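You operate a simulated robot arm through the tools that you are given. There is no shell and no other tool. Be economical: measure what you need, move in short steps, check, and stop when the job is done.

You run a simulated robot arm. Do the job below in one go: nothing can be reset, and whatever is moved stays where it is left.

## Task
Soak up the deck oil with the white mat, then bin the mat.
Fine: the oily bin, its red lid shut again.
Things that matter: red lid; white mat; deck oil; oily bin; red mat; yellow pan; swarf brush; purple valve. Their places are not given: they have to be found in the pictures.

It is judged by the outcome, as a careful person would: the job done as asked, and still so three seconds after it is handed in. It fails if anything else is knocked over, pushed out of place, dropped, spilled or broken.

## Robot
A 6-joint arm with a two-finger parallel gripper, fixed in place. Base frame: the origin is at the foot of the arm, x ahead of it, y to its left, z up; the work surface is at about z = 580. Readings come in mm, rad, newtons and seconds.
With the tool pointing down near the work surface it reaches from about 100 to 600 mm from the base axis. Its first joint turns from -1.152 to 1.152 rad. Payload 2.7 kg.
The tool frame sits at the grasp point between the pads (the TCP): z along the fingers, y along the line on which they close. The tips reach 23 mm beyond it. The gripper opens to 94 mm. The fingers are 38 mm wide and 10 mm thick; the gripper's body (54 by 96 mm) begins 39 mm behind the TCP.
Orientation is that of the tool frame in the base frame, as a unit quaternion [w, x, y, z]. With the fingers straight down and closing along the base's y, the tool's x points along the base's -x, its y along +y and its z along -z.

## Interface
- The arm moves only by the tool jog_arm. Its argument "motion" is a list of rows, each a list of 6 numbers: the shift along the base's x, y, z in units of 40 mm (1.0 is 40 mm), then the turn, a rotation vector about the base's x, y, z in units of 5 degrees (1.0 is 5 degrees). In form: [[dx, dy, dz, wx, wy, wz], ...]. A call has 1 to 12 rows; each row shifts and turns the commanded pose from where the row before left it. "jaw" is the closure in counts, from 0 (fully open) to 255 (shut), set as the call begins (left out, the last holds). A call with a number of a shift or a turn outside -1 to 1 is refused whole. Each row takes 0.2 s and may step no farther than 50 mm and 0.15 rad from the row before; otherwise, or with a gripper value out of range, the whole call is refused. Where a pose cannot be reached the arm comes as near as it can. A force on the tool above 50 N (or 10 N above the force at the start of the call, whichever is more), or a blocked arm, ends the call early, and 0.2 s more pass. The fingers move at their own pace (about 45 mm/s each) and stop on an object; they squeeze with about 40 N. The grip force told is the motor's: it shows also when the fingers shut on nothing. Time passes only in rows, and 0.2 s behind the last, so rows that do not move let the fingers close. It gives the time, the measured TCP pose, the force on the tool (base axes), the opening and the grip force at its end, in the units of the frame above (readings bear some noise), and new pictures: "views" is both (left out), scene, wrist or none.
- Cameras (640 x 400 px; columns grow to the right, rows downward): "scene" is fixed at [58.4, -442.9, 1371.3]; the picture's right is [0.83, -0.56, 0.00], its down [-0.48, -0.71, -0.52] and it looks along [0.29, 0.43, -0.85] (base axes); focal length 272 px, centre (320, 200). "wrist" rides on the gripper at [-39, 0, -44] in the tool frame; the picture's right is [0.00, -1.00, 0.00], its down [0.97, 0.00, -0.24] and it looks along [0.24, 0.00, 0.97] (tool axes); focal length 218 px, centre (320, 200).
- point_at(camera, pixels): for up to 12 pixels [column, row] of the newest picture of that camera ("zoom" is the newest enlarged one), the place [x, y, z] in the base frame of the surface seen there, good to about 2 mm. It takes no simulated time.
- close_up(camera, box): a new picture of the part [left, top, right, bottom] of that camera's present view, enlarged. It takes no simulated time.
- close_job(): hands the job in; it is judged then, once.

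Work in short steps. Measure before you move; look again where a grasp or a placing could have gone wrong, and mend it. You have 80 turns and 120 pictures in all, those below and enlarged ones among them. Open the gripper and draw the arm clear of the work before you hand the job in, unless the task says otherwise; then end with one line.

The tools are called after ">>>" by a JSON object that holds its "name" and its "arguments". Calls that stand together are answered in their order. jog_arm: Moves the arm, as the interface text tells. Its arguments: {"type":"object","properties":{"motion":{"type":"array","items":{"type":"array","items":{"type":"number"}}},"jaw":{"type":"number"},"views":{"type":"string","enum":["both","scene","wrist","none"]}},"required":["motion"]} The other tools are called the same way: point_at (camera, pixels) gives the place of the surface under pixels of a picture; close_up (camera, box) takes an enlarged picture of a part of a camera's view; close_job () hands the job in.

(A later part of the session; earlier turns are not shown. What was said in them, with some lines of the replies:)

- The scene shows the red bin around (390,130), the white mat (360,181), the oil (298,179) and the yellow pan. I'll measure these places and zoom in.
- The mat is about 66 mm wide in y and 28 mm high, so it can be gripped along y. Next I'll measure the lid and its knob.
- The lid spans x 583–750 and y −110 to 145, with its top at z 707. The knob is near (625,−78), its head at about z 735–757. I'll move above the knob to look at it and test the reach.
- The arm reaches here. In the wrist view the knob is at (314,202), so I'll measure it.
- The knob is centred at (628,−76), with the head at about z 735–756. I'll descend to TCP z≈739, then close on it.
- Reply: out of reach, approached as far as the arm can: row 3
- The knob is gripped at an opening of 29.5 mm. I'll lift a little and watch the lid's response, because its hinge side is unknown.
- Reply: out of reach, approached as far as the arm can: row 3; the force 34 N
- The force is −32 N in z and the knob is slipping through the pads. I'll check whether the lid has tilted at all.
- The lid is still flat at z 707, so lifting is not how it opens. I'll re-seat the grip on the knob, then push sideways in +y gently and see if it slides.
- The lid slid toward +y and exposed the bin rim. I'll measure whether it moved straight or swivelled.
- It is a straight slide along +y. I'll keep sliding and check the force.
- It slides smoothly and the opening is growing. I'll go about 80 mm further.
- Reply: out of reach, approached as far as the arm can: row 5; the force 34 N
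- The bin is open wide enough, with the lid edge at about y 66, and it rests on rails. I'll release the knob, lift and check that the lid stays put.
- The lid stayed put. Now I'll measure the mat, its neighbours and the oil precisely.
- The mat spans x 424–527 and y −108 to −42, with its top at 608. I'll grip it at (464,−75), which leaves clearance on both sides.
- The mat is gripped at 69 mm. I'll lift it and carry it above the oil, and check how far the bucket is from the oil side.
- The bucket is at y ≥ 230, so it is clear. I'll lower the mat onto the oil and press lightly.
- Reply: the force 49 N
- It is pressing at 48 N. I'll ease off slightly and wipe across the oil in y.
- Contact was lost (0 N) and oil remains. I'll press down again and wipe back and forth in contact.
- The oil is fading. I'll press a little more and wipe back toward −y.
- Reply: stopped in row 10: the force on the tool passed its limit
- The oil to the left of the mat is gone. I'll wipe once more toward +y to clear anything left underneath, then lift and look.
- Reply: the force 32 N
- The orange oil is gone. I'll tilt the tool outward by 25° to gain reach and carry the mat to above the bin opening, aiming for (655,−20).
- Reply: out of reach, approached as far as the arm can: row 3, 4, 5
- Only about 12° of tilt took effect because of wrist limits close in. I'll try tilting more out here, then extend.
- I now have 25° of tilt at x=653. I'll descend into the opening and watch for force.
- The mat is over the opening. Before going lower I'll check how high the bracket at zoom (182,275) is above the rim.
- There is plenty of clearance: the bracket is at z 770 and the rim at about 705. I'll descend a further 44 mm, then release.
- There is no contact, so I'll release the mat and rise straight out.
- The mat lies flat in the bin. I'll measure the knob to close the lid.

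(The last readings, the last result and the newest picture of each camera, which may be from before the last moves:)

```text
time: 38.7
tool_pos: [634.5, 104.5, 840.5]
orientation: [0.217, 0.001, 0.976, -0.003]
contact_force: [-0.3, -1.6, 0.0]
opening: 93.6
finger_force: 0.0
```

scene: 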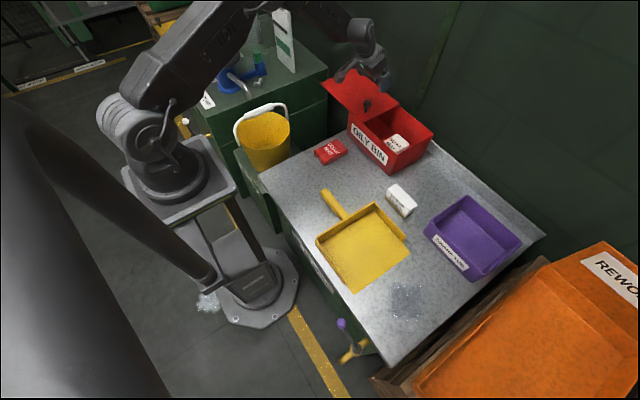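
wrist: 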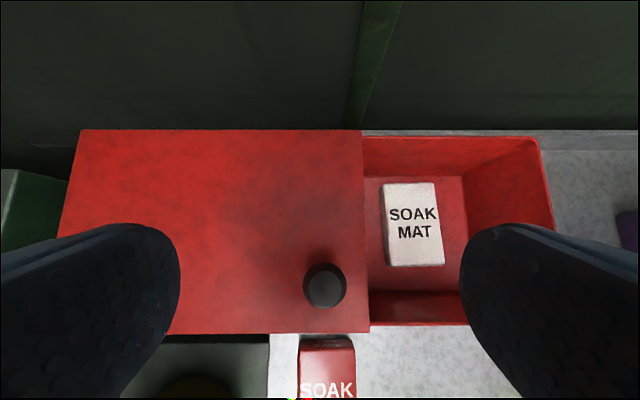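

The knob is at (325,285) in the wrist view, around (628,99). I'll measure it from here, then descend and grip.

>>> {"name": "point_at", "arguments": {"camera": "wrist", "pixels": [[327, 287], [305, 285], [346, 285], [325, 265]]}}

>>> {"name": "jog_arm", "arguments": {"motion": [[-0.15, -0.12, -0.8, 0, 0, 0], [0, 0, -0.8, 0, 0, 0], [0, 0, -0.7, 0, 0, 0], [0, 0, 0, 0, 0, 0]]}}

```text
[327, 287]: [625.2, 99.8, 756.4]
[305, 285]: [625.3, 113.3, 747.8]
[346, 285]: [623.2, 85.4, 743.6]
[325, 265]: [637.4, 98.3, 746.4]
```

```text
time: 39.7
tool_pos: [629.6, 99.0, 746.6]
orientation: [0.217, 0.0, 0.976, -0.003]
contact_force: [0.5, 0.2, -0.4]
opening: 93.8
finger_force: 0.1
```

scene: 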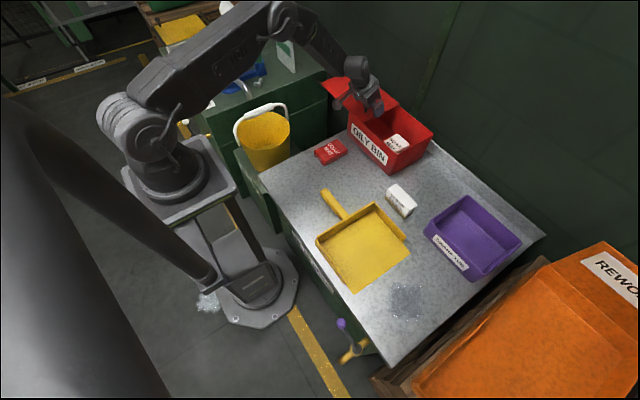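
wrist: 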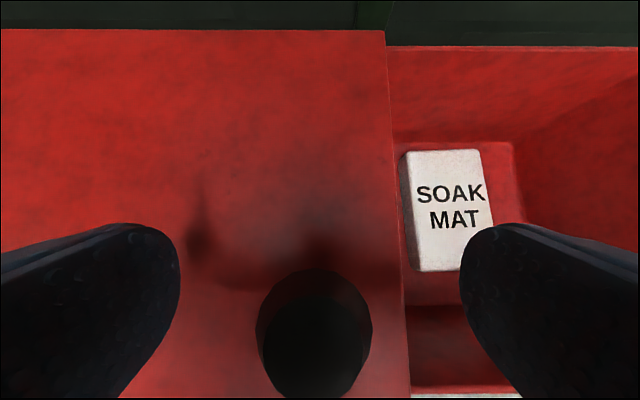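

The knob is between the fingers. I'll grip it and slide the lid toward −y, starting with about 140 mm.

>>> {"name": "jog_arm", "arguments": {"motion": [[0, 0, 0, 0, 0, 0], [0, 0, 0, 0, 0, 0], [0, 0, 0, 0, 0, 0], [0, 0, 0, 0, 0, 0]], "jaw": 255, "views": "none"}}

>>> {"name": "jog_arm", "arguments": {"motion": [[0, -0.4, 0, 0, 0, 0], [0, -0.4, 0, 0, 0, 0], [0, -0.4, 0, 0, 0, 0], [0, -0.4, 0, 0, 0, 0], [0, -0.4, 0, 0, 0, 0], [0, -0.4, 0, 0, 0, 0], [0, -0.4, 0, 0, 0, 0], [0, -0.4, 0, 0, 0, 0], [0, -0.4, 0, 0, 0, 0]], "views": "scene"}}

```text
time: 40.7
tool_pos: [630.8, 98.9, 746.7]
orientation: [0.217, 0.001, 0.976, -0.003]
contact_force: [-0.2, -1.2, 0.1]
opening: 29.7
finger_force: 28.0
```

```text
time: 42.7
tool_pos: [630.1, -44.6, 745.7]
orientation: [0.214, 0.001, 0.977, -0.003]
contact_force: [-1.3, 1.0, -12.4]
opening: 29.2
finger_force: 44.8
```

scene: 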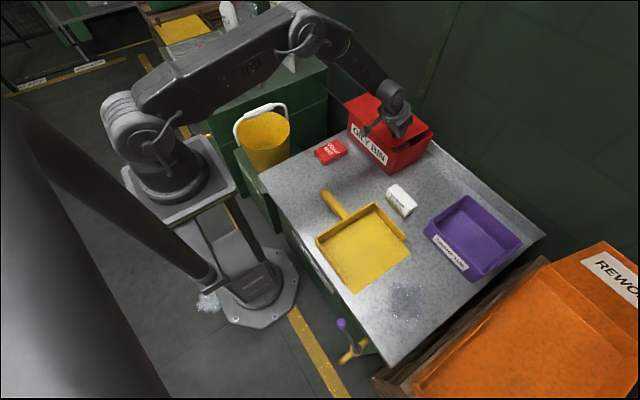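

About 32 mm is left. I'll slide gently to the closed stop.

>>> {"name": "jog_arm", "arguments": {"motion": [[0, -0.2, 0, 0, 0, 0], [0, -0.2, 0, 0, 0, 0], [0, -0.2, 0, 0, 0, 0], [0, -0.15, 0, 0, 0, 0], [0, -0.06, 0, 0, 0, 0], [0, 0, 0, 0, 0, 0]]}}

>>> {"name": "close_up", "arguments": {"camera": "scene", "box": [340, 85, 460, 160]}}

```text
time: 44.1
tool_pos: [629.7, -74.8, 746.4]
orientation: [0.215, 0.001, 0.977, -0.003]
contact_force: [-15.6, 18.4, -2.1]
opening: 29.3
finger_force: 44.8
```

scene: 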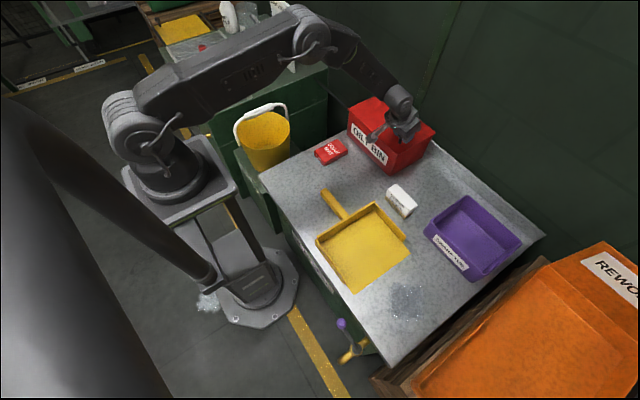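
wrist: 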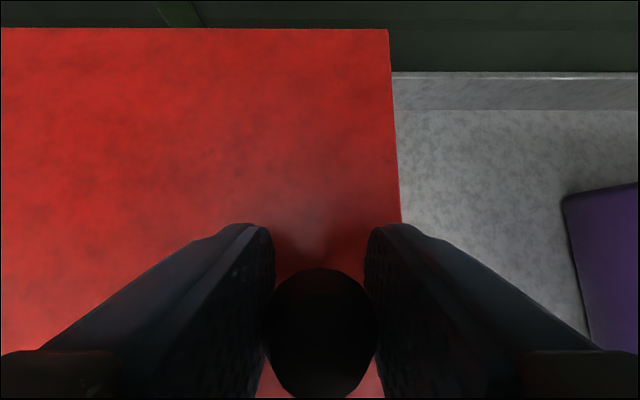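

```text
5.33 times, centred on (400, 122) of scene
```

zoom: 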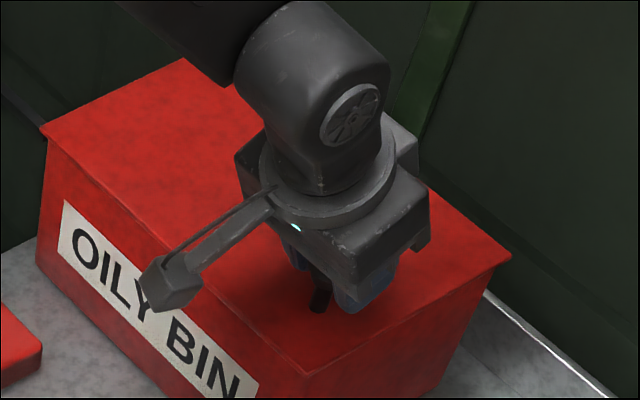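

The lid has reached its stop (18 N in y) and looks shut. I'll release, rise and retreat.

>>> {"name": "jog_arm", "arguments": {"motion": [[0, 0, 0, 0, 0, 0], [0, 0, 0, 0, 0, 0], [0, 0, 0, 0, 0, 0], [0, 0, 0, 0, 0, 0]], "jaw": 0, "views": "none"}}

>>> {"name": "jog_arm", "arguments": {"motion": [[0, 0, 0.9, 0, 0, 0], [0, 0, 0.9, 0, 0, 0], [0, 0, 0.9, 0, 0, 0], [-0.9, 0.4, 0.5, 0, 0.8, 0], [-0.9, 0.4, 0.5, 0, 0.8, 0], [-0.9, 0.4, 0, 0, 0.8, 0], [-0.9, 0.4, 0, 0, 0.8, 0], [-0.9, 0.4, 0, 0, 0.8, 0], [-0.5, 0.4, 0, 0, 0.8, 0], [0, 0, 0, 0, 0, 0]]}}

>>> {"name": "close_up", "arguments": {"camera": "scene", "box": [260, 80, 460, 205]}}

>>> {"name": "point_at", "arguments": {"camera": "zoom", "pixels": [[438, 238], [556, 172], [398, 41], [286, 93], [415, 300]]}}

```text
time: 45.1
tool_pos: [629.9, -78.2, 746.6]
orientation: [0.216, 0.001, 0.976, -0.003]
contact_force: [0.7, -0.2, -0.3]
opening: 94.1
finger_force: 0.0
```

```text
time: 47.3
tool_pos: [429.4, 18.8, 895.9]
orientation: [0.008, 0.0, 1.0, -0.003]
contact_force: [-0.1, 0.3, 0.5]
opening: 94.2
finger_force: 0.0
```

scene: 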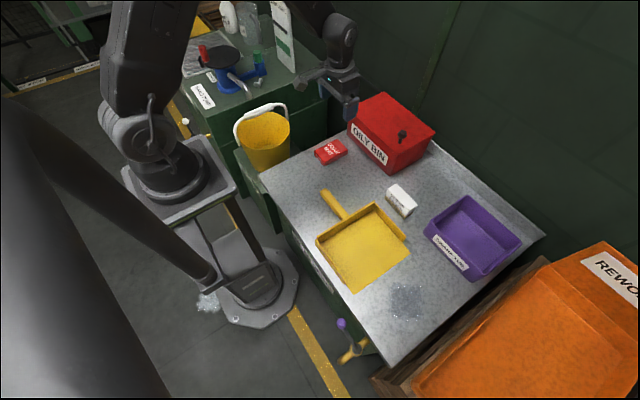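
wrist: 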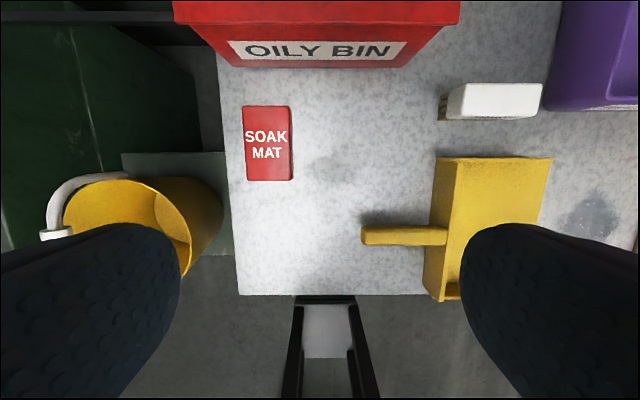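

```text
3.20 times, centred on (360, 142) of scene
```

zoom: 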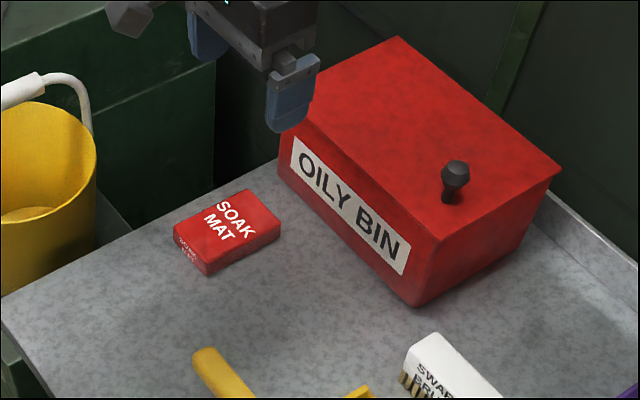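

```text
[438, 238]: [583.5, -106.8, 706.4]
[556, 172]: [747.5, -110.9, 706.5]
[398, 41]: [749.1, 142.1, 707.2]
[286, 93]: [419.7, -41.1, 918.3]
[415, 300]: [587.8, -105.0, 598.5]
```

The lid matches its original closed position. I'll check the faint dark patch at wrist (330,170) to rule out leftover oil.

>>> {"name": "close_up", "arguments": {"camera": "wrist", "box": [220, 80, 460, 300]}}

>>> {"name": "jog_arm", "arguments": {"motion": [[-0.5, 0.8, 0, 0, 0, 0], [-0.5, 0.8, 0, 0, 0, 0], [0, 0, 0, 0, 0, 0]], "views": "wrist"}}

```text
1.82 times, centred on (340, 190) of wrist
```

zoom: 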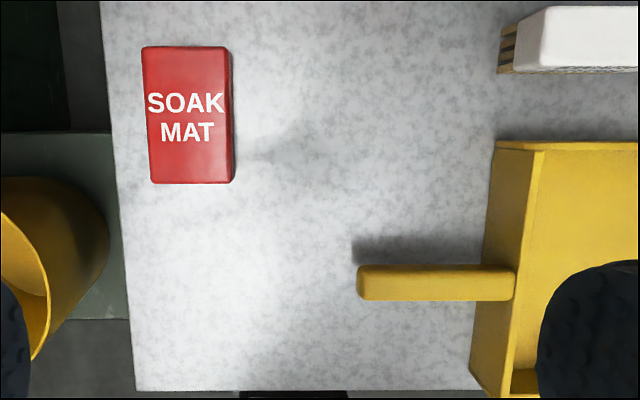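

```text
time: 48.1
tool_pos: [390.2, 82.9, 895.5]
orientation: [0.009, 0.0, 1.0, -0.003]
contact_force: [-0.3, 0.2, -0.5]
opening: 93.6
finger_force: 0.0
```

wrist: 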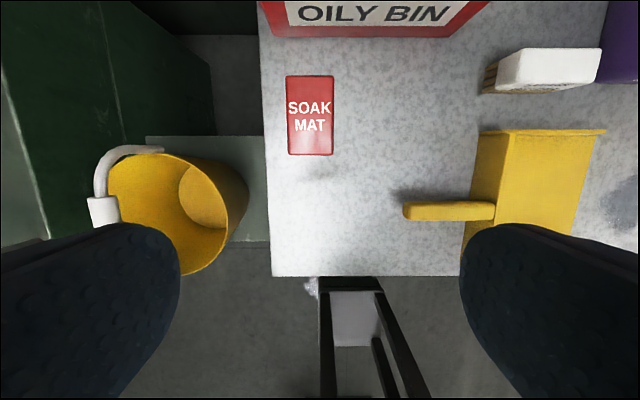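

The patch moved with the arm, so it is only a shadow and the deck is clean. The mat is in the bin, the lid is shut and the arm is clear, so I'm handing in.

>>> {"name": "close_job", "arguments": {}}

```text
The job is handed in.
```

The white mat soaked up the orange deck oil and is now in the oily bin with the red lid slid shut; nothing else was moved, and I left the grey patch at the far end of the deck alone because I took it for something other than the oil.
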